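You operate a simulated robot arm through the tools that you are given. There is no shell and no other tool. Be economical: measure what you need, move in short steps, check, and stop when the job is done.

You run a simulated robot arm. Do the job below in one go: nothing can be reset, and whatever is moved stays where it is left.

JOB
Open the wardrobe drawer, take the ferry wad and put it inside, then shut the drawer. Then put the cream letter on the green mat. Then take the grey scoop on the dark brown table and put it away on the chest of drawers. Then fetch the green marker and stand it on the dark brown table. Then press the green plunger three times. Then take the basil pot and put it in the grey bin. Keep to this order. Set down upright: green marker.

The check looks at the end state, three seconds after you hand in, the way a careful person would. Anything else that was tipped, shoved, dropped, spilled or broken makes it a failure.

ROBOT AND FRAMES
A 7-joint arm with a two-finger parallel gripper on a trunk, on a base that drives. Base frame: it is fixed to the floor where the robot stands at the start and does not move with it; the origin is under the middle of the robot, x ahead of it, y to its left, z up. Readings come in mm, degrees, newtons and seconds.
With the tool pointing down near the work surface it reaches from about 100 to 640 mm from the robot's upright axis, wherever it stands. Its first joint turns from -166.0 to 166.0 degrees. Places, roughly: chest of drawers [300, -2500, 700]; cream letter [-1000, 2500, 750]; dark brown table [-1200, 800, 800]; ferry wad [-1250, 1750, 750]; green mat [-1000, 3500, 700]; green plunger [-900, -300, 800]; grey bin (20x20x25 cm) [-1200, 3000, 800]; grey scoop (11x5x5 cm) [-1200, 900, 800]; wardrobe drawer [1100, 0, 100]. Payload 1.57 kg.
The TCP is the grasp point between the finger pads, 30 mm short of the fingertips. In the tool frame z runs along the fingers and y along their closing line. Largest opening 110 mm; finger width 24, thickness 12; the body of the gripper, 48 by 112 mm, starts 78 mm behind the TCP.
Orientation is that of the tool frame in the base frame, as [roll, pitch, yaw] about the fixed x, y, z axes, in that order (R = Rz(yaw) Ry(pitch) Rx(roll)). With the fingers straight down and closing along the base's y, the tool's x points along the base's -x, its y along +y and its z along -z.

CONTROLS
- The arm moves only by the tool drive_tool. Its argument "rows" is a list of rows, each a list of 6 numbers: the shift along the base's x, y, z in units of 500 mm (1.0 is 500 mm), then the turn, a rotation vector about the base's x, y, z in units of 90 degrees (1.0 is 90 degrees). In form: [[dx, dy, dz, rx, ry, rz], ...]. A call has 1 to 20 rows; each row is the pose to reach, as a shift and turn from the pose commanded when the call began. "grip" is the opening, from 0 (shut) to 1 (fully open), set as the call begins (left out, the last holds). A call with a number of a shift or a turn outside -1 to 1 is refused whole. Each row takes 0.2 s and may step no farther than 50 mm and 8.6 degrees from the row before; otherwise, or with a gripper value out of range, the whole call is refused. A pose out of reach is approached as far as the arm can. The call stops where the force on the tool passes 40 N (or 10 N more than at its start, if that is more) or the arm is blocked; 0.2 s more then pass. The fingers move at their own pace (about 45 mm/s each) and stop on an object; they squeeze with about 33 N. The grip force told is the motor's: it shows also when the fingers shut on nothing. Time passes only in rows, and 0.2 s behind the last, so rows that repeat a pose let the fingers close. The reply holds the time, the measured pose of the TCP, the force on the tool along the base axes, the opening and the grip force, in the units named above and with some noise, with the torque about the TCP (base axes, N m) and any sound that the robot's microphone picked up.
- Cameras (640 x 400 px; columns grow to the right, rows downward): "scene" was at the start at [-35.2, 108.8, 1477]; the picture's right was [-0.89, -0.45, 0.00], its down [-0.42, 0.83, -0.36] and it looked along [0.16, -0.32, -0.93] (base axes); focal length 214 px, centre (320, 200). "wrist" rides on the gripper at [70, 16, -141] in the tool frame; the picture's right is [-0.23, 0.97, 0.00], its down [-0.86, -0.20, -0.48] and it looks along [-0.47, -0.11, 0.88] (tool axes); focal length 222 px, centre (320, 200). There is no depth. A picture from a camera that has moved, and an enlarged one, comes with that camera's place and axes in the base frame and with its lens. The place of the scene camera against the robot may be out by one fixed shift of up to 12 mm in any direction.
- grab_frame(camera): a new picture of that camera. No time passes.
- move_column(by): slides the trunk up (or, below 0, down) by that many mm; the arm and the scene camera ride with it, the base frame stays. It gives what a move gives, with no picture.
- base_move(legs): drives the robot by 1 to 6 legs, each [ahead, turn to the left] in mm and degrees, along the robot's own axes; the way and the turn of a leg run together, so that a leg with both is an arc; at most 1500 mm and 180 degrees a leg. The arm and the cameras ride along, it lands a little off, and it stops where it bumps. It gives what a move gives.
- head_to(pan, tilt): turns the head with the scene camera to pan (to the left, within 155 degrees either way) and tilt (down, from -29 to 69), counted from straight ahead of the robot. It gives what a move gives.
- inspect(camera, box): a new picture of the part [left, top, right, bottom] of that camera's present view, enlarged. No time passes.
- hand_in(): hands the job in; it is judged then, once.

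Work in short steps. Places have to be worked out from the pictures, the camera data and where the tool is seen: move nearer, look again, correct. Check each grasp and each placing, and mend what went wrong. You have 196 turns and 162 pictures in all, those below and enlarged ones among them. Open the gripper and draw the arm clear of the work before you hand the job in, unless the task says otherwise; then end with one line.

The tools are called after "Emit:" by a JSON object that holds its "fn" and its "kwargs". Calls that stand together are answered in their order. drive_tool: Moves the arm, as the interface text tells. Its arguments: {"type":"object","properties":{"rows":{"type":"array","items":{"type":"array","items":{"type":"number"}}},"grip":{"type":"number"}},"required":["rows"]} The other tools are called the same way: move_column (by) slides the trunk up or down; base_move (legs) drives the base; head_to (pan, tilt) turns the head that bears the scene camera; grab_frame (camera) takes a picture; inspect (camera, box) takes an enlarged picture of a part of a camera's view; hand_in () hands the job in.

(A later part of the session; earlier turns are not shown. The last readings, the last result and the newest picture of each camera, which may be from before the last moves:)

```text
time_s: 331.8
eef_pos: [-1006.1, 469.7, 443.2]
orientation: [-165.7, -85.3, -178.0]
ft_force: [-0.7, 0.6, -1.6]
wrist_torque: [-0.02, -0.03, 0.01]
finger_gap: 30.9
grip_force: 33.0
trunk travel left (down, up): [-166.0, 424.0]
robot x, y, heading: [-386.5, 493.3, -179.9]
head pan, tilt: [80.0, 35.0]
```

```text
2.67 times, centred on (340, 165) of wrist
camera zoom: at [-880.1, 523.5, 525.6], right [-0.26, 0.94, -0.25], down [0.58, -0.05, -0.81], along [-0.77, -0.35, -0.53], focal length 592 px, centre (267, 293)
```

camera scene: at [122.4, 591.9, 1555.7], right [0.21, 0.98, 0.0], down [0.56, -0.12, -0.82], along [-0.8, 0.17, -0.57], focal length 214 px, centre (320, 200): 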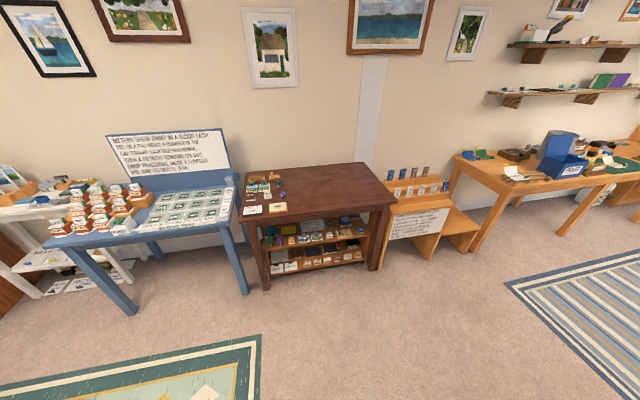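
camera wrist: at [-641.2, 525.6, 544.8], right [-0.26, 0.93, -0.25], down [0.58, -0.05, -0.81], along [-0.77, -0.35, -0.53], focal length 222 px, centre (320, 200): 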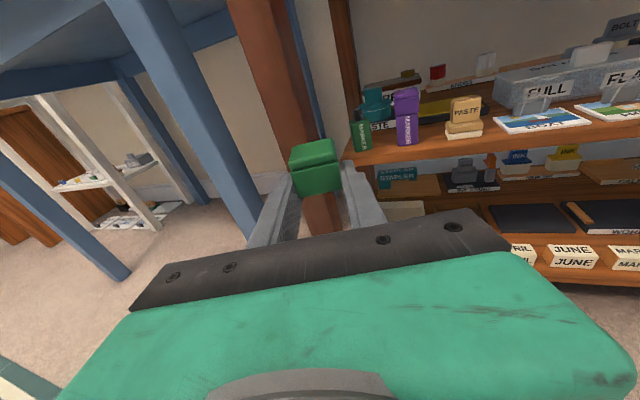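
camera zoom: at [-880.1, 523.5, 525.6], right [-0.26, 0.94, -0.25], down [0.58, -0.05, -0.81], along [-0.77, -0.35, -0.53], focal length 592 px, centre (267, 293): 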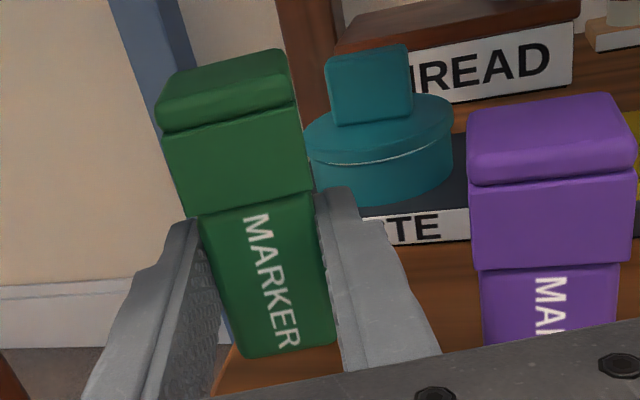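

The whole marker is held now (its base about 25 mm below the TCP). I back out, raise the trunk, and drive along to y≈900.

Emit:
{"fn": "base_move", "kwargs": {"legs": [[-240, 0]]}}

Emit:
{"fn": "move_column", "kwargs": {"by": 390}}

Emit:
{"fn": "base_move", "kwargs": {"legs": [[0, -90], [420, 0], [0, 90]]}}

Emit:
{"fn": "grab_frame", "kwargs": {"camera": "wrist"}}

```text
time_s: 333.6
eef_pos: [-766.9, 470.3, 442.8]
orientation: [-165.7, -85.4, -178.1]
ft_force: [-0.3, -0.6, -0.5]
wrist_torque: [-0.03, -0.08, -0.01]
finger_gap: 31.1
grip_force: 33.3
trunk travel left (down, up): [-166.0, 424.0]
robot x, y, heading: [-146.9, 492.7, 180.2]
head pan, tilt: [80.0, 35.0]
```

```text
time_s: 337.3
eef_pos: [-766.4, 471.1, 833.2]
orientation: [-165.7, -85.4, -178.1]
ft_force: [0.3, 0.7, -0.7]
wrist_torque: [-0.02, 0.0, 0.0]
finger_gap: 31.0
grip_force: 32.8
trunk travel left (down, up): [-556.0, 34.0]
robot x, y, heading: [-148.1, 495.7, 180.1]
head pan, tilt: [80.0, 35.0]
```

```text
time_s: 347.5
eef_pos: [-759.2, 898.7, 833.8]
orientation: [-165.7, -85.5, -179.3]
ft_force: [0.1, -0.8, -0.6]
wrist_torque: [-0.01, 0.01, 0.0]
finger_gap: 31.1
grip_force: 32.6
trunk travel left (down, up): [-556.0, 34.0]
robot x, y, heading: [-140.4, 907.8, 178.6]
head pan, tilt: [80.0, 35.0]
```

```text
35 pictures are left
camera wrist: at [-632.7, 950.9, 915.6], right [-0.23, 0.94, -0.25], down [0.58, -0.07, -0.81], along [-0.78, -0.33, -0.53], focal length 222 px, centre (320, 200)
```

wrist: 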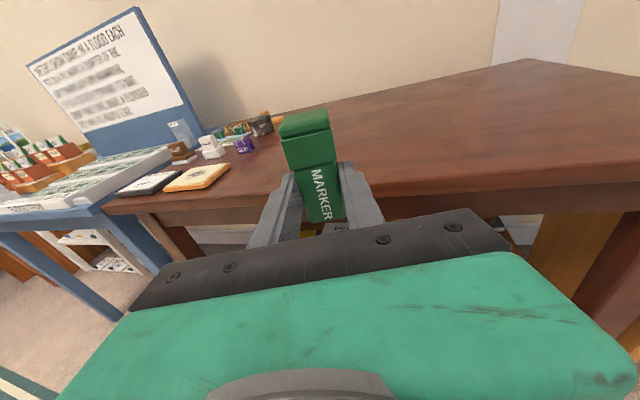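

Table edge ≈ x -856 and the spot is free. I drive 165 mm ahead and lower in stages.

Emit:
{"fn": "base_move", "kwargs": {"legs": [[165, 0]]}}

Emit:
{"fn": "move_column", "kwargs": {"by": -40}}

Emit:
{"fn": "inspect", "kwargs": {"camera": "wrist", "box": [220, 60, 460, 240]}}

```text
time_s: 349.0
eef_pos: [-924.8, 902.0, 833.8]
orientation: [-165.6, -85.2, -179.2]
ft_force: [-0.2, 0.2, -0.2]
wrist_torque: [0.0, -0.02, -0.01]
finger_gap: 31.2
grip_force: 32.6
trunk travel left (down, up): [-556.0, 34.0]
robot x, y, heading: [-303.5, 912.6, 179.1]
head pan, tilt: [80.0, 35.0]
```

```text
time_s: 349.8
eef_pos: [-924.1, 902.9, 794.5]
orientation: [-165.7, -85.4, -179.3]
ft_force: [-0.1, 0.0, 2.1]
wrist_torque: [0.04, 0.03, -0.01]
finger_gap: 31.1
grip_force: 32.7
trunk travel left (down, up): [-516.0, 74.0]
robot x, y, heading: [-301.6, 911.7, 178.6]
head pan, tilt: [80.0, 35.0]
```

```text
2.22 times, centred on (340, 150) of wrist
camera zoom: at [-796.9, 954.1, 875.8], right [-0.23, 0.94, -0.25], down [0.58, -0.07, -0.81], along [-0.78, -0.33, -0.53], focal length 494 px, centre (276, 311)
```

zoom: 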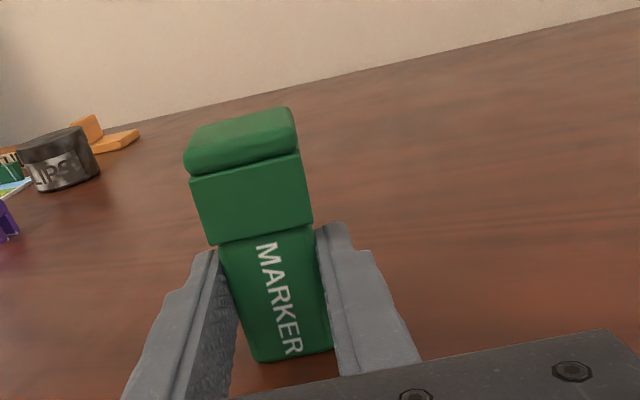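

Light contact shows already; I lower by small steps.

Emit:
{"fn": "move_column", "kwargs": {"by": -2}}

Emit:
{"fn": "move_column", "kwargs": {"by": -1}}

```text
time_s: 350.3
eef_pos: [-922.7, 902.8, 793.9]
orientation: [-165.9, -85.6, -179.1]
ft_force: [1.4, -0.2, 13.7]
wrist_torque: [0.19, 0.23, 0.03]
finger_gap: 31.1
grip_force: 32.4
trunk travel left (down, up): [-514.0, 76.0]
robot x, y, heading: [-305.8, 909.5, 178.6]
head pan, tilt: [80.0, 35.0]
```

```text
time_s: 350.8
eef_pos: [-922.8, 901.6, 794.0]
orientation: [-166.0, -85.7, -179.0]
ft_force: [0.7, -0.6, 24.8]
wrist_torque: [0.23, 0.49, 0.0]
finger_gap: 31.2
grip_force: 32.9
trunk travel left (down, up): [-513.0, 77.0]
robot x, y, heading: [-302.9, 914.9, 178.7]
head pan, tilt: [80.0, 35.0]
```

Seated on the table. I relieve 2 mm, open and back straight off.

Emit:
{"fn": "move_column", "kwargs": {"by": 2}}

Emit:
{"fn": "drive_tool", "kwargs": {"rows": [[0, 0, 0, 0, 0, 0], [0, 0, 0, 0, 0, 0], [0, 0, 0, 0, 0, 0], [0, 0, 0, 0, 0, 0]], "grip": 0.6}}

Emit:
{"fn": "base_move", "kwargs": {"legs": [[-170, 0]]}}

Emit:
{"fn": "grab_frame", "kwargs": {"camera": "wrist"}}

```text
time_s: 351.4
eef_pos: [-922.1, 901.5, 793.3]
orientation: [-165.7, -85.6, -179.3]
ft_force: [-6.5, -0.8, 16.6]
wrist_torque: [0.16, 0.62, 0.09]
finger_gap: 30.8
grip_force: 33.1
trunk travel left (down, up): [-515.0, 75.0]
robot x, y, heading: [-303.0, 911.6, 179.1]
head pan, tilt: [80.0, 35.0]
```

```text
time_s: 352.4
eef_pos: [-922.7, 903.3, 792.5]
orientation: [-165.8, -85.3, -179.3]
ft_force: [0.2, -0.4, 1.2]
wrist_torque: [0.01, -0.05, 0.0]
finger_gap: 65.9
grip_force: 0.0
trunk travel left (down, up): [-515.0, 75.0]
robot x, y, heading: [-306.1, 915.7, 179.0]
head pan, tilt: [80.0, 35.0]
```

```text
time_s: 353.8
eef_pos: [-755.4, 898.1, 791.6]
orientation: [-165.9, -85.3, -179.1]
ft_force: [-0.8, 0.9, -0.1]
wrist_torque: [-0.03, -0.01, -0.03]
finger_gap: 66.0
grip_force: 0.1
trunk travel left (down, up): [-515.0, 75.0]
robot x, y, heading: [-135.0, 913.4, 178.9]
head pan, tilt: [80.0, 35.0]
```

```text
33 pictures are left
camera wrist: at [-628.2, 949.4, 874.7], right [-0.24, 0.94, -0.25], down [0.58, -0.07, -0.81], along [-0.78, -0.33, -0.53], focal length 222 px, centre (320, 200)
```

wrist: 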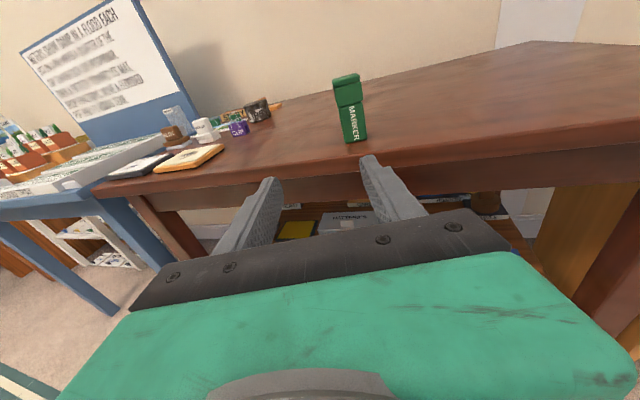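

Marker stands upright on the dark brown table. I fold the tool back to pointing down, shut the fingers, and drive to the plunger (y≈-300).

Emit:
{"fn": "drive_tool", "kwargs": {"rows": [[0.01, 0, 0.04, 0.021, -0.076, 0], [0.02, 0, 0.08, 0.043, -0.152, 0], [0.03, 0, 0.12, 0.064, -0.228, 0], [0.04, 0, 0.16, 0.085, -0.305, 0], [0.05, 0, 0.2, 0.107, -0.381, 0], [0.06, 0, 0.24, 0.128, -0.457, 0], [0.07, 0, 0.28, 0.149, -0.533, 0], [0.08, 0, 0.32, 0.171, -0.609, 0], [0.09, 0, 0.36, 0.192, -0.685, 0], [0.1, 0, 0.4, 0.213, -0.762, 0], [0.1, 0, 0.44, 0.235, -0.838, 0], [0.1, 0, 0.48, 0.256, -0.914, 0]], "grip": 0}}

Emit:
{"fn": "base_move", "kwargs": {"legs": [[-60, 0], [0, 91], [1200, 0], [0, -90]]}}

Emit:
{"fn": "head_to", "kwargs": {"pan": 0, "tilt": 40}}

Emit:
{"fn": "grab_frame", "kwargs": {"camera": "scene"}}

```text
time_s: 355.2
eef_pos: [-615.8, 841.3, 833.9]
orientation: [-170.6, -65.6, -174.8]
ft_force: [0.9, -0.4, -0.7]
wrist_torque: [-0.02, 0.02, 0.06]
finger_gap: 0.0
grip_force: 21.1
out of reach, approached as far as the arm can: row 1, 2, 3, 4, 5, 6, 7
trunk travel left (down, up): [-515.0, 75.0]
robot x, y, heading: [-136.8, 913.9, 178.9]
head pan, tilt: [80.0, 35.0]
stopped in row 7: the arm was blocked; the commanded pose is now the measured one
```

```text
time_s: 369.6
eef_pos: [-561.1, -370.2, 834.7]
orientation: [-170.5, -65.6, -173.9]
ft_force: [-0.2, -0.1, -0.6]
wrist_torque: [-0.01, -0.02, 0.0]
finger_gap: 0.2
grip_force: 21.0
trunk travel left (down, up): [-515.0, 75.0]
robot x, y, heading: [-82.1, -292.4, 179.8]
head pan, tilt: [80.0, 35.0]
```

```text
time_s: 371.1
eef_pos: [-562.9, -370.2, 835.1]
orientation: [-170.5, -65.7, -174.0]
ft_force: [0.1, -0.6, 0.4]
wrist_torque: [0.04, 0.01, 0.0]
finger_gap: 0.0
grip_force: 21.3
trunk travel left (down, up): [-515.0, 75.0]
robot x, y, heading: [-82.8, -291.7, 179.9]
head pan, tilt: [0.0, 40.0]
```

```text
32 pictures are left
camera scene: at [-108.5, -443.4, 1576.2], right [0.0, 1.0, 0.0], down [0.64, 0.0, -0.77], along [-0.77, 0.0, -0.64], focal length 214 px, centre (320, 200)
```

scene: 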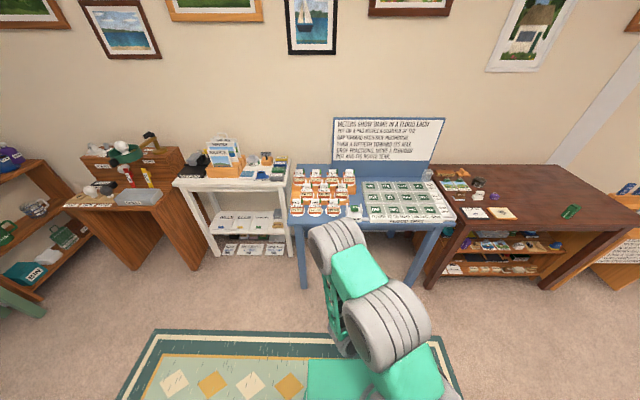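

Emit:
{"fn": "inspect", "kwargs": {"camera": "scene", "box": [530, 185, 610, 235]}}

Emit:
{"fn": "inspect", "kwargs": {"camera": "scene", "box": [280, 155, 460, 267]}}

```text
8.00 times, centred on (570, 210) of scene
camera zoom: at [-108.5, -443.4, 1576.2], right [0.0, 1.0, 0.0], down [0.64, 0.0, -0.77], along [-0.77, 0.0, -0.64], focal length 1716 px, centre (-1680, 120)
```

zoom: 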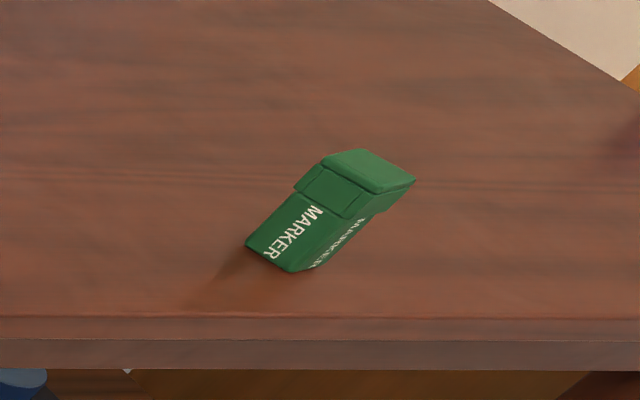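

```text
3.56 times, centred on (370, 211) of scene
camera zoom: at [-108.5, -443.4, 1576.2], right [0.0, 1.0, 0.0], down [0.64, 0.0, -0.77], along [-0.77, 0.0, -0.64], focal length 763 px, centre (142, 161)
```

zoom: 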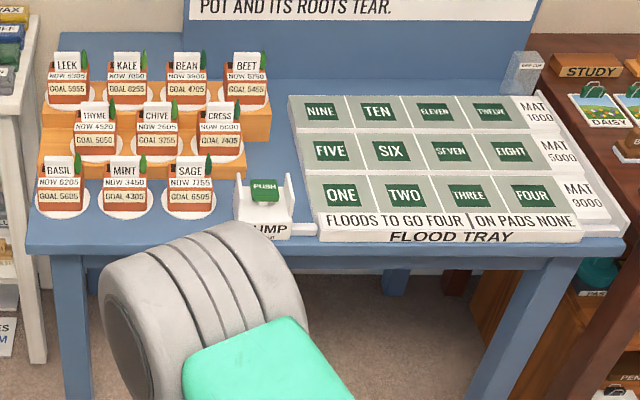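

The marker is upright (its slant matches the perspective of a vertical object). The PUSH plunger is at ≈[-948, -262, 815]. I bring the tool to pointing down, extending outward to free the arm.

Emit:
{"fn": "drive_tool", "kwargs": {"rows": [[-0.02, 0.015, 0.05, 0.023, -0.078, 0], [-0.04, 0.03, 0.1, 0.046, -0.156, 0], [-0.06, 0.045, 0.15, 0.069, -0.234, 0], [-0.08, 0.06, 0.2, 0.092, -0.312, 0], [-0.1, 0.08, 0.25, 0.115, -0.39, 0], [-0.12, 0.1, 0.3, 0.138, -0.468, 0], [-0.13, 0.12, 0.34, 0.161, -0.546, 0], [-0.13, 0.14, 0.37, 0.184, -0.624, 0], [-0.13, 0.16, 0.4, 0.207, -0.703, 0]]}}

Emit:
{"fn": "grab_frame", "kwargs": {"camera": "scene"}}

```text
time_s: 372.1
eef_pos: [-503.1, -378.3, 862.2]
orientation: [-160.0, -59.1, 175.9]
ft_force: [-0.5, 0.2, -0.8]
wrist_torque: [0.01, 0.03, -0.01]
finger_gap: 0.2
grip_force: 21.5
out of reach, approached as far as the arm can: row 1, 2, 3, 4, 5
trunk travel left (down, up): [-515.0, 75.0]
robot x, y, heading: [-81.5, -291.5, 179.8]
head pan, tilt: [0.0, 40.0]
stopped in row 5: the arm was blocked; the commanded pose is now the measured one
```

```text
29 pictures are left
camera scene: at [-109.7, -444.0, 1576.1], right [0.0, 1.0, 0.0], down [0.64, 0.0, -0.77], along [-0.77, 0.0, -0.64], focal length 214 px, centre (320, 200)
```

scene: 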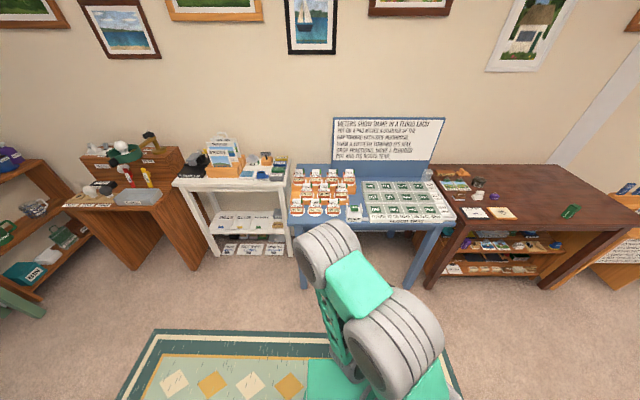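

The local solver is stuck near the last joint's limit (positive yaw). I extend outward and un-yaw the tool by −36° first.

Emit:
{"fn": "drive_tool", "kwargs": {"rows": [[-0.05, 0.02, 0, 0, 0, -0.05], [-0.1, 0.04, 0, 0, 0, -0.12], [-0.15, 0.06, 0, 0, 0, -0.2], [-0.2, 0.08, 0, 0, 0, -0.28], [-0.24, 0.1, 0, 0, 0, -0.36], [-0.26, 0.12, 0, 0, 0, -0.42]]}}

```text
time_s: 373.5
eef_pos: [-632.4, -318.5, 861.0]
orientation: [-160.1, -59.0, 138.1]
ft_force: [0.5, -0.2, 0.0]
wrist_torque: [-0.01, 0.0, -0.04]
finger_gap: 0.2
grip_force: 21.2
out of reach, approached as far as the arm can: row 2
trunk travel left (down, up): [-515.0, 75.0]
robot x, y, heading: [-80.9, -294.8, 179.6]
head pan, tilt: [0.0, 40.0]
```

Reached. Now I tilt the remaining 61° down.

Emit:
{"fn": "drive_tool", "kwargs": {"rows": [[0, 0, 0.04, -0.024, -0.071, 0], [0, 0, 0.08, -0.049, -0.142, 0], [0, 0, 0.12, -0.073, -0.214, 0], [0, 0, 0.16, -0.098, -0.285, 0], [0, 0, 0.2, -0.122, -0.356, 0], [0, 0, 0.24, -0.147, -0.427, 0], [0, 0, 0.28, -0.171, -0.499, 0], [0, 0, 0.32, -0.196, -0.57, 0], [0, 0, 0.36, -0.22, -0.641, 0]]}}

```text
time_s: 375.5
eef_pos: [-631.5, -317.5, 1039.9]
orientation: [-179.8, 0.1, 149.6]
ft_force: [-0.5, 0.4, 0.7]
wrist_torque: [-0.01, 0.01, 0.01]
finger_gap: 0.1
grip_force: 20.9
trunk travel left (down, up): [-515.0, 75.0]
robot x, y, heading: [-81.3, -294.3, 179.7]
head pan, tilt: [0.0, 40.0]
```

Tool points down. I turn it to yaw 90 and drive 310 mm forward, moving over the plunger at height.

Emit:
{"fn": "drive_tool", "kwargs": {"rows": [[0, 0.01, 0, 0, 0, -0.08], [0, 0.03, 0, 0, 0, -0.16], [0, 0.05, 0, 0, 0, -0.25], [0, 0.07, 0, 0, 0, -0.33], [0, 0.09, 0, 0, 0, -0.41], [0, 0.1, 0, 0, 0, -0.5], [0, 0.11, 0, 0, 0, -0.58], [0, 0.11, 0, 0, 0, -0.66]]}}

Emit:
{"fn": "base_move", "kwargs": {"legs": [[310, 0]]}}

Emit:
{"fn": "grab_frame", "kwargs": {"camera": "wrist"}}

Emit:
{"fn": "inspect", "kwargs": {"camera": "scene", "box": [260, 170, 420, 270]}}

```text
time_s: 377.3
eef_pos: [-633.4, -263.1, 1041.5]
orientation: [-179.9, -0.1, 90.0]
ft_force: [1.3, 0.7, -0.4]
wrist_torque: [0.04, 0.0, -0.01]
finger_gap: 0.0
grip_force: 20.9
trunk travel left (down, up): [-515.0, 75.0]
robot x, y, heading: [-84.5, -292.5, 180.1]
head pan, tilt: [0.0, 40.0]
```

```text
time_s: 379.4
eef_pos: [-941.3, -262.7, 1040.6]
orientation: [-179.9, -0.2, 90.3]
ft_force: [-0.6, 0.1, 0.0]
wrist_torque: [-0.01, -0.03, 0.0]
finger_gap: 0.1
grip_force: 21.3
trunk travel left (down, up): [-515.0, 75.0]
robot x, y, heading: [-392.5, -296.8, 180.3]
head pan, tilt: [0.0, 40.0]
```

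```text
28 pictures are left
camera wrist: at [-925.0, -195.0, 1183.5], right [0.98, -0.22, 0.0], down [-0.19, -0.86, 0.48], along [-0.11, -0.47, -0.88], focal length 222 px, centre (320, 200)
```

wrist: 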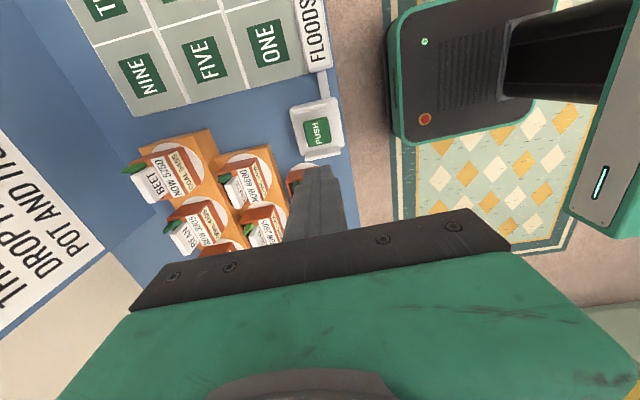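

```text
4.00 times, centred on (340, 220) of scene
camera zoom: at [-417.4, -442.7, 1576.2], right [0.0, 1.0, 0.0], down [0.64, 0.0, -0.77], along [-0.77, 0.0, -0.64], focal length 858 px, centre (240, 120)
```

zoom: 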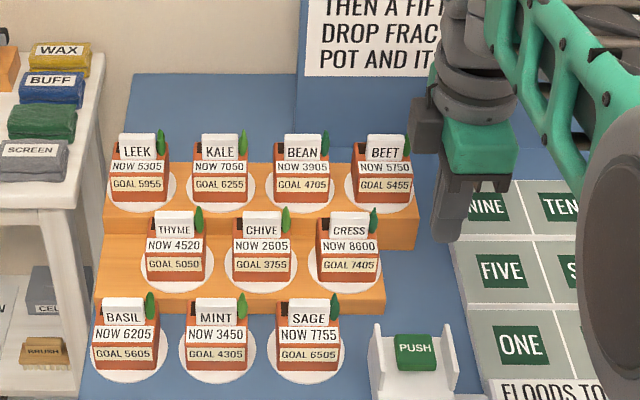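

Plunger ≈[-945.5, -265, 830]. I move over it and descend to tips ≈25 mm above.

Emit:
{"fn": "drive_tool", "kwargs": {"rows": [[-0.008, -0.004, -0.08, 0, 0, 0], [-0.008, -0.004, -0.16, 0, 0, 0], [-0.008, -0.004, -0.24, 0, 0, 0], [-0.008, -0.004, -0.3, 0, 0, 0]]}}

Emit:
{"fn": "inspect", "kwargs": {"camera": "wrist", "box": [240, 80, 400, 180]}}

Emit:
{"fn": "inspect", "kwargs": {"camera": "scene", "box": [320, 200, 420, 275]}}

```text
time_s: 380.4
eef_pos: [-943.5, -265.2, 889.8]
orientation: [-179.9, -0.1, 90.3]
ft_force: [-0.1, 0.2, 0.2]
wrist_torque: [-0.02, -0.01, 0.01]
finger_gap: 0.0
grip_force: 21.2
trunk travel left (down, up): [-515.0, 75.0]
robot x, y, heading: [-393.4, -288.3, 179.9]
head pan, tilt: [0.0, 40.0]
```

```text
4.00 times, centred on (320, 130) of wrist
camera zoom: at [-928.7, -197.0, 1033.8], right [0.98, -0.22, 0.0], down [-0.19, -0.86, 0.48], along [-0.11, -0.47, -0.88], focal length 888 px, centre (320, 480)
```

zoom: 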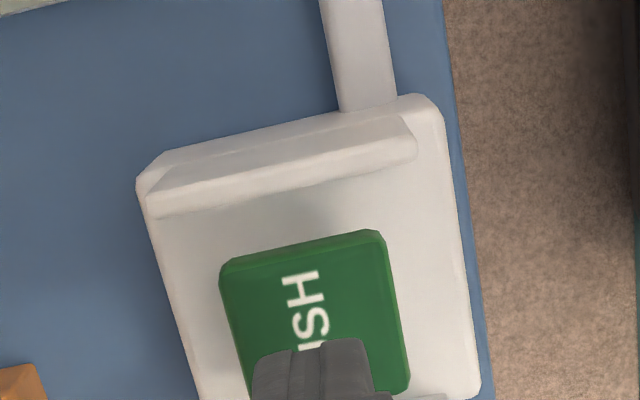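

```text
5.33 times, centred on (370, 238) of scene
camera zoom: at [-417.2, -442.7, 1576.2], right [0.0, 1.0, 0.0], down [0.64, 0.0, -0.77], along [-0.77, 0.0, -0.64], focal length 1144 px, centre (53, 0)
```

zoom: 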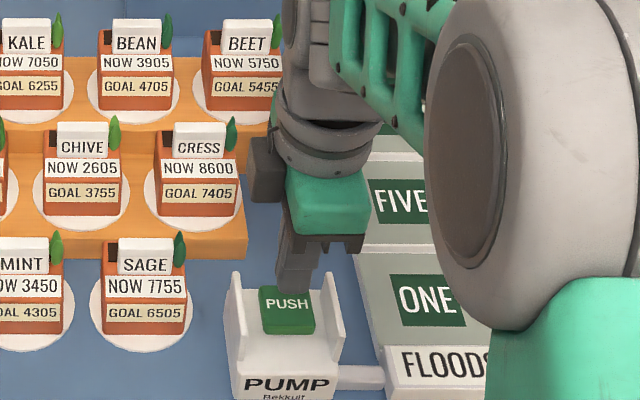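

Well aligned. First press: descend in 6 mm rows until the plunger bottoms.

Emit:
{"fn": "drive_tool", "kwargs": {"rows": [[-0.005, 0, -0.02, 0, 0, 0], [-0.005, 0, -0.04, 0, 0, 0], [-0.005, 0, -0.052, 0, 0, 0], [-0.005, 0, -0.064, 0, 0, 0], [-0.005, 0, -0.076, 0, 0, 0], [-0.005, 0, -0.088, 0, 0, 0], [-0.005, 0, -0.1, 0, 0, 0], [-0.005, 0, -0.112, 0, 0, 0], [-0.005, 0, -0.124, 0, 0, 0], [-0.005, 0, -0.136, 0, 0, 0], [-0.005, 0, -0.148, 0, 0, 0], [-0.005, 0, -0.16, 0, 0, 0]]}}

```text
time_s: 382.2
eef_pos: [-949.8, -265.9, 844.2]
orientation: [-179.4, -0.2, 90.2]
ft_force: [14.4, 0.4, 30.0]
wrist_torque: [-0.02, -0.51, -0.01]
finger_gap: 0.2
grip_force: 21.0
trunk travel left (down, up): [-515.0, 75.0]
robot x, y, heading: [-390.1, -295.9, 180.1]
head pan, tilt: [0.0, 40.0]
heard: click
stopped in row 8: the force on the tool passed its limit (the readings are from after the stop); the commanded pose is now the measured one
```

Click heard. I lift 25 mm and check the counter.

Emit:
{"fn": "drive_tool", "kwargs": {"rows": [[0.008, 0, 0.03, -0.002, -0.007, 0], [0.008, 0, 0.06, -0.002, -0.007, 0], [0.008, 0, 0.06, -0.002, -0.007, 0]]}}

Emit:
{"fn": "inspect", "kwargs": {"camera": "scene", "box": [350, 240, 480, 300]}}

```text
time_s: 383.0
eef_pos: [-945.4, -266.1, 869.7]
orientation: [179.8, 0.1, 90.2]
ft_force: [0.0, -0.1, -0.1]
wrist_torque: [0.01, -0.02, -0.02]
finger_gap: 0.0
grip_force: 21.2
trunk travel left (down, up): [-515.0, 75.0]
robot x, y, heading: [-394.2, -294.4, 180.0]
head pan, tilt: [0.0, 40.0]
```

```text
4.92 times, centred on (415, 270) of scene
camera zoom: at [-416.8, -442.8, 1576.1], right [0.0, 1.0, 0.0], down [0.64, 0.0, -0.77], along [-0.77, 0.0, -0.64], focal length 1056 px, centre (-148, -145)
```

zoom: 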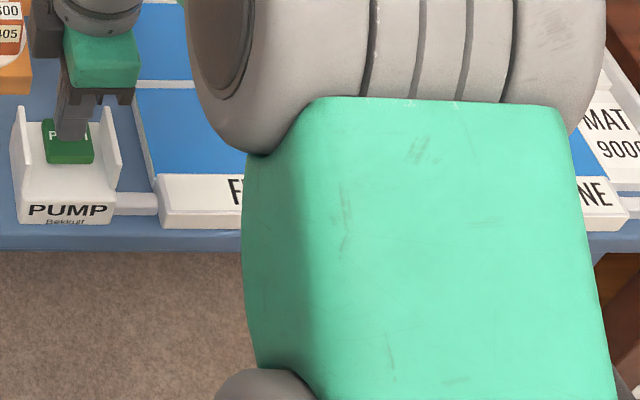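

The tray is flooded blue at present, so the press counted. I wait a few seconds for it to drain before the next press.

Emit:
{"fn": "drive_tool", "kwargs": {"rows": [[0, 0, 0, 0, 0, 0], [0, 0, 0, 0, 0, 0], [0, 0, 0, 0, 0, 0], [0, 0, 0, 0, 0, 0], [0, 0, 0, 0, 0, 0], [0, 0, 0, 0, 0, 0], [0, 0, 0, 0, 0, 0], [0, 0, 0, 0, 0, 0], [0, 0, 0, 0, 0, 0], [0, 0, 0, 0, 0, 0], [0, 0, 0, 0, 0, 0], [0, 0, 0, 0, 0, 0], [0, 0, 0, 0, 0, 0], [0, 0, 0, 0, 0, 0], [0, 0, 0, 0, 0, 0], [0, 0, 0, 0, 0, 0], [0, 0, 0, 0, 0, 0], [0, 0, 0, 0, 0, 0], [0, 0, 0, 0, 0, 0], [0, 0, 0, 0, 0, 0]]}}

Emit:
{"fn": "grab_frame", "kwargs": {"camera": "wrist"}}

```text
time_s: 387.2
eef_pos: [-945.9, -265.9, 870.2]
orientation: [179.8, 0.1, 90.3]
ft_force: [0.7, -0.4, 1.6]
wrist_torque: [-0.02, 0.0, 0.01]
finger_gap: 0.0
grip_force: 21.2
trunk travel left (down, up): [-515.0, 75.0]
robot x, y, heading: [-388.2, -292.8, 180.1]
head pan, tilt: [0.0, 40.0]
```

```text
23 pictures are left
camera wrist: at [-930.3, -196.7, 1013.6], right [0.98, -0.22, 0.0], down [-0.2, -0.86, 0.48], along [-0.1, -0.47, -0.88], focal length 222 px, centre (320, 200)
```

wrist: 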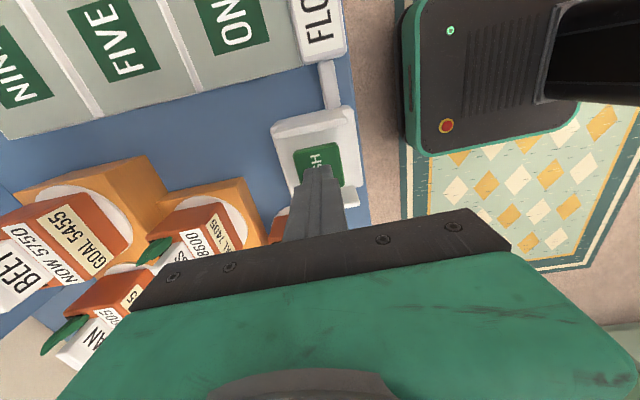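

The tray has drained. Second press.

Emit:
{"fn": "drive_tool", "kwargs": {"rows": [[-0.002, 0, -0.012, 0, 0, 0], [-0.002, 0, -0.024, 0, 0, 0], [-0.002, 0, -0.036, 0, 0, 0], [-0.002, 0, -0.048, 0, 0, 0], [-0.002, 0, -0.06, 0, 0, 0], [-0.002, 0, -0.072, 0, 0, 0], [-0.002, 0, -0.084, 0, 0, 0]]}}

Emit:
{"fn": "drive_tool", "kwargs": {"rows": [[0.006, 0, 0.03, 0, 0, 0], [0.006, 0, 0.06, 0, 0, 0], [0.006, 0, 0.06, 0, 0, 0], [0.006, 0, 0.06, 0, 0, 0], [0.006, 0, 0.06, 0, 0, 0], [0.006, 0, 0.06, 0, 0, 0], [0.006, 0, 0.06, 0, 0, 0], [0.006, 0, 0.06, 0, 0, 0], [0.006, 0, 0.06, 0, 0, 0], [0.006, 0, 0.06, 0, 0, 0], [0.006, 0, 0.06, 0, 0, 0], [0.006, 0, 0.06, 0, 0, 0], [0.006, 0, 0.06, 0, 0, 0], [0.006, 0, 0.06, 0, 0, 0], [0.006, 0, 0.06, 0, 0, 0], [0.006, 0, 0.06, 0, 0, 0], [0.006, 0, 0.06, 0, 0, 0], [0.006, 0, 0.06, 0, 0, 0], [0.006, 0, 0.06, 0, 0, 0], [0.006, 0, 0.06, 0, 0, 0]]}}

```text
time_s: 388.5
eef_pos: [-950.3, -265.7, 843.6]
orientation: [-179.7, 0.2, 90.4]
ft_force: [13.2, -0.4, 31.2]
wrist_torque: [0.01, -0.4, -0.05]
finger_gap: 0.0
grip_force: 21.3
trunk travel left (down, up): [-515.0, 75.0]
robot x, y, heading: [-392.9, -294.5, 180.1]
head pan, tilt: [0.0, 40.0]
heard: click
stopped in row 6: the force on the tool passed its limit (the readings are from after the stop); the commanded pose is now the measured one
```

```text
time_s: 392.7
eef_pos: [-946.8, -265.4, 870.4]
orientation: [-180.0, 0.1, 90.4]
ft_force: [-0.1, -0.2, 0.0]
wrist_torque: [0.02, 0.0, -0.01]
finger_gap: 0.0
grip_force: 21.5
trunk travel left (down, up): [-515.0, 75.0]
robot x, y, heading: [-390.3, -292.1, 179.9]
head pan, tilt: [0.0, 40.0]
```

Second click. After the wait, third press.

Emit:
{"fn": "drive_tool", "kwargs": {"rows": [[-0.002, 0, -0.012, 0, 0, 0], [-0.002, 0, -0.024, 0, 0, 0], [-0.002, 0, -0.036, 0, 0, 0], [-0.002, 0, -0.048, 0, 0, 0], [-0.002, 0, -0.06, 0, 0, 0], [-0.002, 0, -0.072, 0, 0, 0], [-0.002, 0, -0.084, 0, 0, 0]]}}

Emit:
{"fn": "drive_tool", "kwargs": {"rows": [[0.006, 0, 0.03, 0, 0, 0], [0.006, 0, 0.1, 0, 0, 0], [0.006, 0, 0.19, 0, 0, 0], [0.006, 0, 0.28, 0, 0, 0], [0.006, 0, 0.37, 0, 0, 0], [0.006, 0, 0.4, 0, 0, 0], [0.006, 0, 0.4, 0, 0, 0], [0.006, 0, 0.4, 0, 0, 0], [0.006, 0, 0.4, 0, 0, 0], [0.006, 0, 0.4, 0, 0, 0], [0.006, 0, 0.4, 0, 0, 0], [0.006, 0, 0.4, 0, 0, 0], [0.006, 0, 0.4, 0, 0, 0], [0.006, 0, 0.4, 0, 0, 0], [0.006, 0, 0.4, 0, 0, 0], [0.006, 0, 0.4, 0, 0, 0], [0.006, 0, 0.4, 0, 0, 0], [0.006, 0, 0.4, 0, 0, 0], [0.006, 0, 0.4, 0, 0, 0], [0.006, 0, 0.4, 0, 0, 0]]}}

Emit:
{"fn": "grab_frame", "kwargs": {"camera": "wrist"}}

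```text
time_s: 394.1
eef_pos: [-949.0, -266.3, 843.7]
orientation: [-179.4, 0.1, 90.4]
ft_force: [13.8, -0.3, 30.0]
wrist_torque: [-0.01, -0.45, -0.05]
finger_gap: 0.1
grip_force: 21.3
trunk travel left (down, up): [-515.0, 75.0]
robot x, y, heading: [-390.4, -291.9, 180.4]
head pan, tilt: [0.0, 40.0]
heard: click
stopped in row 6: the force on the tool passed its limit (the readings are from after the stop); the commanded pose is now the measured one
```

```text
time_s: 398.3
eef_pos: [-947.0, -265.4, 1041.8]
orientation: [-179.5, 0.1, 90.4]
ft_force: [0.1, 0.6, 0.1]
wrist_torque: [-0.02, 0.01, 0.03]
finger_gap: 0.0
grip_force: 21.4
trunk travel left (down, up): [-515.0, 75.0]
robot x, y, heading: [-391.0, -290.8, 180.1]
head pan, tilt: [0.0, 40.0]
```

```text
22 pictures are left
camera wrist: at [-929.8, -196.2, 1184.5], right [0.98, -0.22, -0.01], down [-0.19, -0.86, 0.48], along [-0.11, -0.47, -0.88], focal length 222 px, centre (320, 200)
```

wrist: 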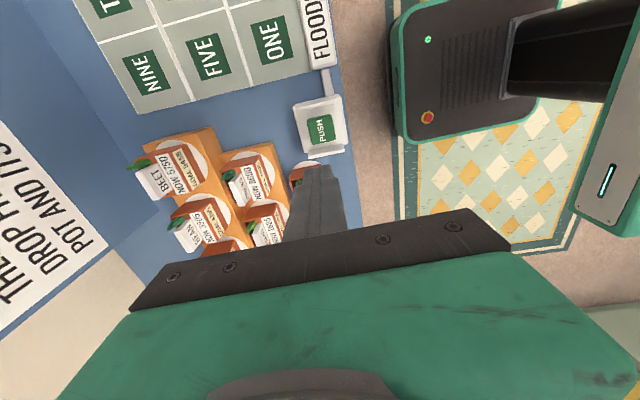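

Three clicks, pump done. Next the basil pot (≈[-953, -567]): I drive along to y≈-560 and look from above.

Emit:
{"fn": "base_move", "kwargs": {"legs": [[-130, 0], [0, 89.8], [275, 0], [0, -90], [110, 0]]}}

Emit:
{"fn": "grab_frame", "kwargs": {"camera": "wrist"}}

Emit:
{"fn": "inspect", "kwargs": {"camera": "scene", "box": [270, 200, 410, 300]}}

```text
time_s: 409.5
eef_pos: [-931.8, -529.5, 1041.5]
orientation: [-179.5, 0.0, 89.5]
ft_force: [-0.5, -0.1, 0.1]
wrist_torque: [0.02, 0.02, 0.01]
finger_gap: 0.0
grip_force: 21.1
trunk travel left (down, up): [-515.0, 75.0]
robot x, y, heading: [-375.4, -565.2, 179.1]
head pan, tilt: [0.0, 40.0]
```

```text
21 pictures are left
camera wrist: at [-913.2, -460.3, 1184.1], right [0.97, -0.24, -0.01], down [-0.2, -0.85, 0.48], along [-0.12, -0.47, -0.88], focal length 222 px, centre (320, 200)
```

wrist: 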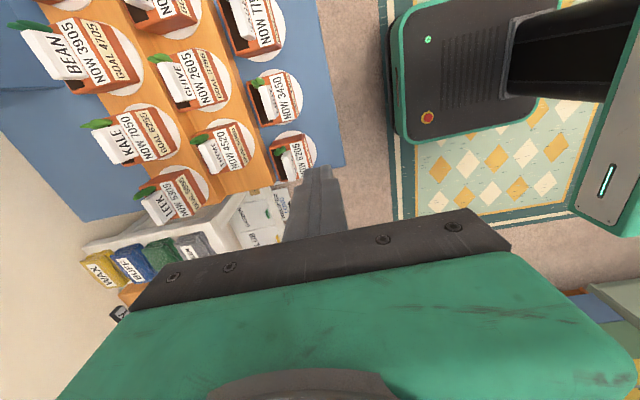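

```text
4.00 times, centred on (340, 250) of scene
camera zoom: at [-403.9, -714.4, 1576.2], right [0.02, 1.0, 0.0], down [0.64, -0.01, -0.77], along [-0.77, 0.01, -0.64], focal length 858 px, centre (240, 0)
```

zoom: 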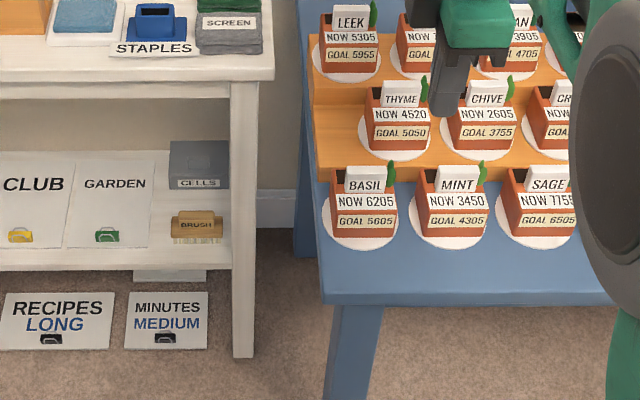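

Emit:
{"fn": "inspect", "kwargs": {"camera": "wrist", "box": [230, 110, 350, 185]}}

Emit:
{"fn": "inspect", "kwargs": {"camera": "scene", "box": [345, 232, 401, 267]}}

```text
5.33 times, centred on (290, 148) of wrist
camera zoom: at [-913.2, -460.3, 1184.1], right [0.97, -0.24, -0.01], down [-0.2, -0.85, 0.48], along [-0.12, -0.47, -0.88], focal length 1185 px, centre (480, 480)
```

zoom: 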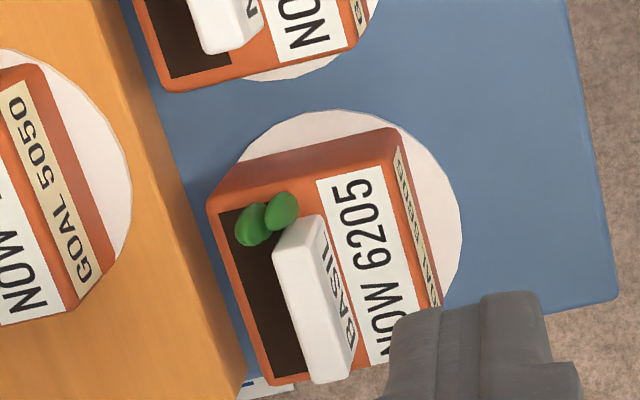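

```text
11.43 times, centred on (373, 250) of scene
camera zoom: at [-403.9, -714.4, 1576.2], right [0.02, 1.0, 0.0], down [0.64, -0.01, -0.77], along [-0.77, 0.01, -0.64], focal length 2451 px, centre (-286, -366)
```

zoom: 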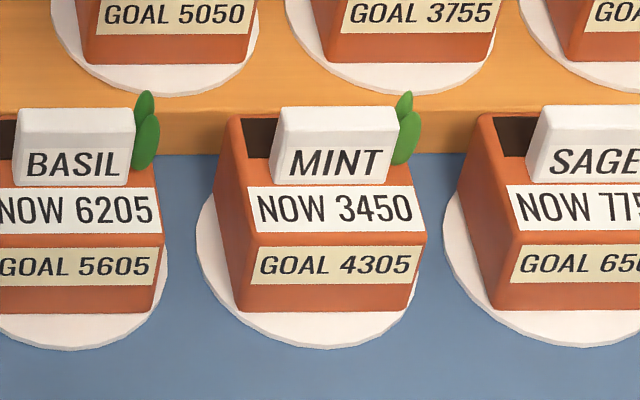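

The pot carries an upright thick label block that can serve as a grip, at about [-994, -570], top ≈843. I drive 55 mm closer, and come above it.

Emit:
{"fn": "base_move", "kwargs": {"legs": [[55, 0]]}}

Emit:
{"fn": "drive_tool", "kwargs": {"rows": [[-0.004, -0.045, -0.06, 0, 0, 0.005], [-0.01, -0.086, -0.12, 0, 0, 0.005], [-0.012, -0.088, -0.2, 0, 0, 0.005], [-0.012, -0.088, -0.28, 0, 0, 0.005]], "grip": 0.42}}

Emit:
{"fn": "inspect", "kwargs": {"camera": "wrist", "box": [220, 70, 420, 195]}}

```text
time_s: 410.5
eef_pos: [-987.2, -529.3, 1040.3]
orientation: [-179.7, 0.0, 89.5]
ft_force: [-0.4, 0.4, -0.2]
wrist_torque: [-0.02, 0.0, -0.04]
finger_gap: 0.0
grip_force: 21.3
trunk travel left (down, up): [-515.0, 75.0]
robot x, y, heading: [-429.3, -563.9, 179.0]
head pan, tilt: [0.0, 40.0]
```

```text
time_s: 411.5
eef_pos: [-994.2, -572.3, 900.4]
orientation: [-179.5, 0.1, 90.0]
ft_force: [0.1, 0.7, 0.6]
wrist_torque: [-0.01, 0.01, 0.02]
finger_gap: 46.4
grip_force: 0.0
trunk travel left (down, up): [-515.0, 75.0]
robot x, y, heading: [-430.2, -565.1, 179.1]
head pan, tilt: [0.0, 40.0]
```

```text
3.20 times, centred on (320, 132) of wrist
camera zoom: at [-975.2, -503.9, 1043.9], right [0.97, -0.23, -0.01], down [-0.2, -0.85, 0.48], along [-0.12, -0.47, -0.88], focal length 711 px, centre (320, 416)
```

zoom: 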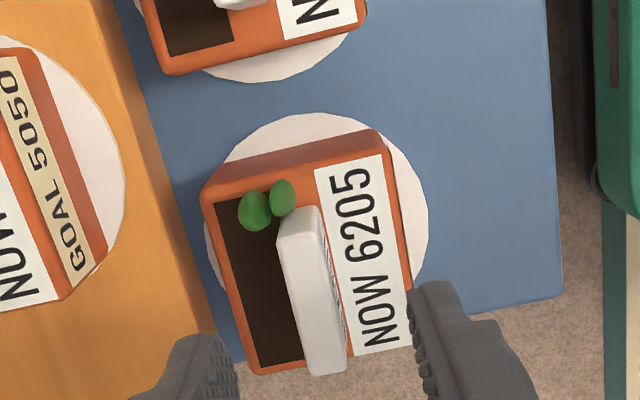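

Label centre [-995, -571], top ≈840 by wrist stereo. I narrow the opening and lower to TCP 854, then close.

Emit:
{"fn": "drive_tool", "kwargs": {"rows": [[-0.002, 0, -0.04, 0, 0, 0], [-0.002, 0, -0.07, 0, 0, 0], [-0.002, 0, -0.094, 0, 0, 0]], "grip": 0.32}}

Emit:
{"fn": "drive_tool", "kwargs": {"rows": [[0, 0, 0, 0, 0, 0], [0, 0, 0, 0, 0, 0], [0, 0, 0, 0, 0, 0], [0, 0, 0, 0, 0, 0]], "grip": 0}}

Emit:
{"fn": "drive_tool", "kwargs": {"rows": [[0, 0, 0.01, 0, 0, 0], [0, 0, 0.02, 0, 0, 0], [0, 0, 0.03, 0, 0, 0]]}}

Emit:
{"fn": "inspect", "kwargs": {"camera": "scene", "box": [330, 225, 430, 288]}}

```text
time_s: 412.3
eef_pos: [-994.5, -574.2, 854.5]
orientation: [-179.6, 0.1, 90.0]
ft_force: [-0.1, -0.5, 0.4]
wrist_torque: [0.0, 0.02, -0.01]
finger_gap: 35.1
grip_force: 0.0
trunk travel left (down, up): [-515.0, 75.0]
robot x, y, heading: [-426.9, -559.5, 179.1]
head pan, tilt: [0.0, 40.0]
```

```text
time_s: 413.3
eef_pos: [-994.0, -571.7, 854.9]
orientation: [-179.6, 0.1, 90.0]
ft_force: [-0.1, 0.0, 0.1]
wrist_torque: [0.0, 0.02, 0.0]
finger_gap: 11.3
grip_force: 28.7
trunk travel left (down, up): [-515.0, 75.0]
robot x, y, heading: [-433.0, -564.6, 179.1]
head pan, tilt: [0.0, 40.0]
```

```text
time_s: 414.1
eef_pos: [-993.0, -573.0, 869.6]
orientation: [-179.6, 0.0, 89.9]
ft_force: [-0.3, -0.7, -1.6]
wrist_torque: [-0.01, 0.04, 0.01]
finger_gap: 11.4
grip_force: 28.5
trunk travel left (down, up): [-515.0, 75.0]
robot x, y, heading: [-431.9, -566.5, 178.9]
head pan, tilt: [0.0, 40.0]
```

```text
6.35 times, centred on (380, 256) of scene
camera zoom: at [-458.7, -713.6, 1576.2], right [0.01, 1.0, 0.0], down [0.64, -0.01, -0.77], along [-0.77, 0.01, -0.64], focal length 1362 px, centre (-61, -159)
```

zoom: 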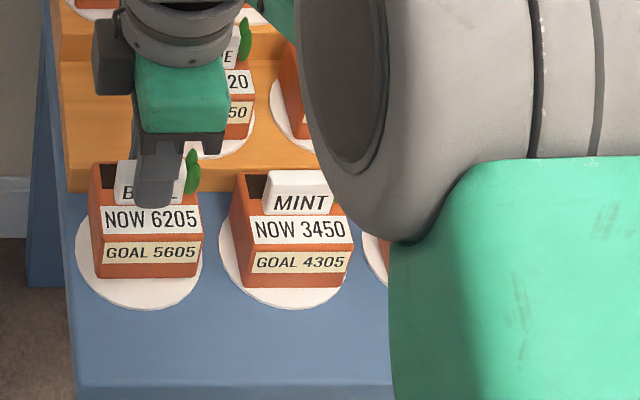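

The whole pot comes up with the label. I lift it high (TCP ≈1130), back off and drive to the grey bin at y≈3020.

Emit:
{"fn": "drive_tool", "kwargs": {"rows": [[0, 0, 0.06, 0, 0, 0], [0, 0, 0.12, 0, 0, 0], [0, 0, 0.18, 0, 0, 0], [0, 0, 0.24, 0, 0, 0], [0, 0, 0.3, 0, 0, 0], [0, 0, 0.37, 0, 0, 0]]}}

Emit:
{"fn": "move_column", "kwargs": {"by": 75}}

Emit:
{"fn": "base_move", "kwargs": {"legs": [[-340, 0], [0, -89], [1500, 0], [1500, 0], [590, 0], [0, 90]]}}

Emit:
{"fn": "grab_frame", "kwargs": {"camera": "scene"}}

```text
time_s: 415.5
eef_pos: [-992.6, -572.4, 1052.9]
orientation: [-179.6, 0.1, 90.0]
ft_force: [0.4, -0.2, -2.3]
wrist_torque: [0.0, -0.01, 0.03]
finger_gap: 11.3
grip_force: 28.8
trunk travel left (down, up): [-515.0, 75.0]
robot x, y, heading: [-431.2, -564.8, 178.9]
head pan, tilt: [0.0, 40.0]
```

```text
time_s: 416.6
eef_pos: [-993.2, -573.8, 1128.1]
orientation: [-179.7, 0.1, 90.0]
ft_force: [0.6, -0.2, -1.8]
wrist_torque: [-0.04, 0.02, 0.01]
finger_gap: 11.7
grip_force: 29.4
trunk travel left (down, up): [-590.0, 0.0]
robot x, y, heading: [-432.8, -564.9, 179.1]
head pan, tilt: [0.0, 40.0]
```

```text
time_s: 443.6
eef_pos: [-638.4, 3023.7, 1128.5]
orientation: [-179.6, 0.0, 91.9]
ft_force: [1.1, 0.0, -1.4]
wrist_torque: [0.0, -0.02, -0.02]
finger_gap: 11.6
grip_force: 28.8
trunk travel left (down, up): [-590.0, 0.0]
robot x, y, heading: [-75.6, 3055.8, -178.7]
head pan, tilt: [0.0, 40.0]
```

```text
15 pictures are left
camera scene: at [-100.6, 2901.4, 1651.1], right [-0.02, 1.0, 0.0], down [0.64, 0.01, -0.77], along [-0.77, -0.02, -0.64], focal length 214 px, centre (320, 200)
```

scene: 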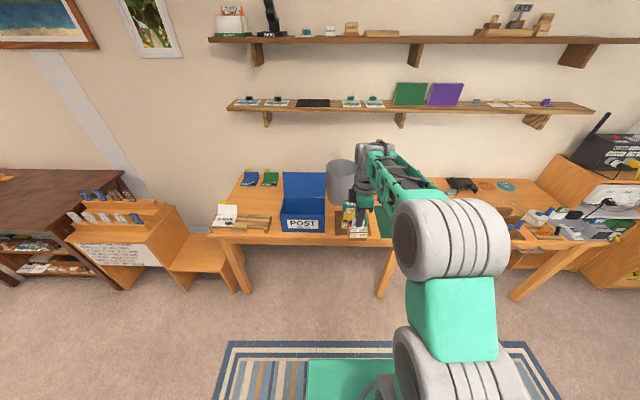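

Bin rim centre ≈[-1200, 3000, ~990]; no table legs in the base's way (legs at y≈2312 and 3414). I drive 500 mm forward at this height and look.

Emit:
{"fn": "base_move", "kwargs": {"legs": [[490, 0]]}}

Emit:
{"fn": "grab_frame", "kwargs": {"camera": "wrist"}}

Emit:
{"fn": "grab_frame", "kwargs": {"camera": "scene"}}

```text
time_s: 446.5
eef_pos: [-1133.3, 3013.3, 1128.9]
orientation: [-179.6, 0.0, 92.1]
ft_force: [0.1, 0.3, -2.0]
wrist_torque: [0.0, -0.03, -0.01]
finger_gap: 11.5
grip_force: 28.9
trunk travel left (down, up): [-590.0, 0.0]
robot x, y, heading: [-570.8, 3042.5, -178.6]
head pan, tilt: [0.0, 40.0]
```

```text
14 pictures are left
camera wrist: at [-1116.4, 3082.8, 1271.4], right [0.98, -0.19, -0.01], down [-0.17, -0.86, 0.48], along [-0.1, -0.47, -0.88], focal length 222 px, centre (320, 200)
```

wrist: 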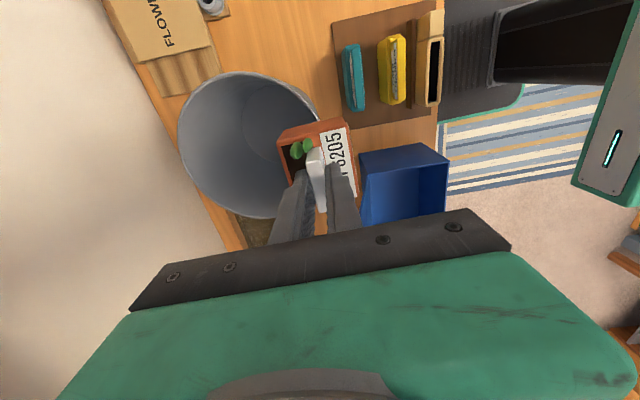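

```text
13 pictures are left
camera scene: at [-592.5, 2891.4, 1651.1], right [-0.02, 1.0, 0.0], down [0.64, 0.01, -0.77], along [-0.77, -0.02, -0.64], focal length 214 px, centre (320, 200)
```

scene: 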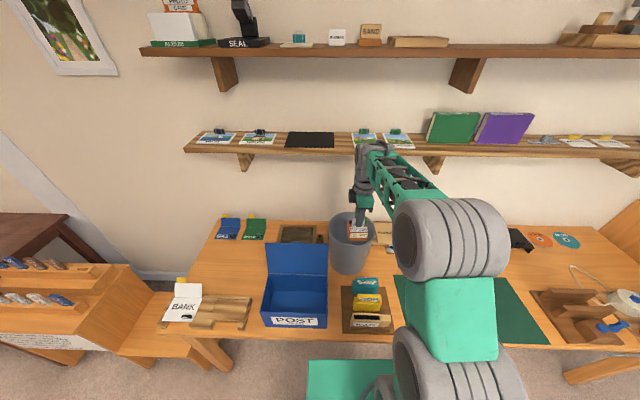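

Bin centre ≈[-1226, 3019], rim ≈960–1000. I drive 70 mm more, adjust over the centre, and check.

Emit:
{"fn": "base_move", "kwargs": {"legs": [[70, 0]]}}

Emit:
{"fn": "drive_tool", "kwargs": {"rows": [[-0.02, 0.01, 0, 0, 0, 0], [-0.036, 0.014, 0, 0, 0, 0]]}}

Emit:
{"fn": "grab_frame", "kwargs": {"camera": "wrist"}}

Emit:
{"fn": "inspect", "kwargs": {"camera": "scene", "box": [300, 180, 420, 290]}}

```text
time_s: 447.6
eef_pos: [-1201.2, 3011.4, 1127.9]
orientation: [-179.7, 0.1, 92.0]
ft_force: [-0.1, 0.2, -2.1]
wrist_torque: [-0.01, -0.04, -0.02]
finger_gap: 11.3
grip_force: 28.8
trunk travel left (down, up): [-590.0, 0.0]
robot x, y, heading: [-639.4, 3042.0, -178.7]
head pan, tilt: [0.0, 40.0]
```

```text
time_s: 448.1
eef_pos: [-1218.2, 3018.4, 1127.8]
orientation: [-179.7, 0.0, 92.0]
ft_force: [-1.4, -0.1, -2.6]
wrist_torque: [0.0, 0.0, 0.02]
finger_gap: 11.5
grip_force: 28.6
trunk travel left (down, up): [-590.0, 0.0]
robot x, y, heading: [-640.7, 3041.3, -178.5]
head pan, tilt: [0.0, 40.0]
```

```text
12 pictures are left
camera wrist: at [-1203.4, 3088.2, 1271.2], right [0.98, -0.19, 0.0], down [-0.17, -0.86, 0.48], along [-0.1, -0.47, -0.88], focal length 222 px, centre (320, 200)
```

wrist: 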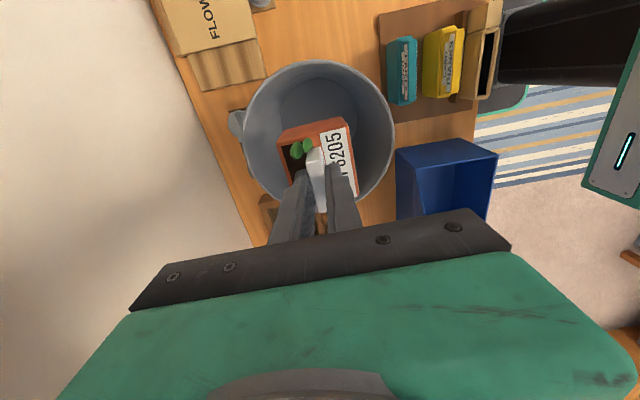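

```text
3.64 times, centred on (360, 235) of scene
camera zoom: at [-661.6, 2890.0, 1651.1], right [-0.02, 1.0, 0.0], down [0.64, 0.01, -0.77], along [-0.77, -0.02, -0.64], focal length 780 px, centre (174, 73)
```

zoom: 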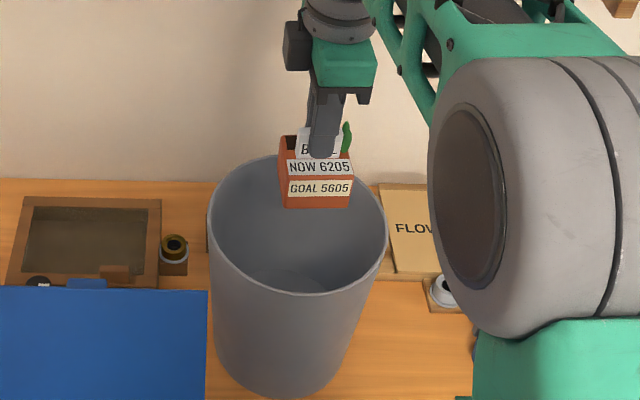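

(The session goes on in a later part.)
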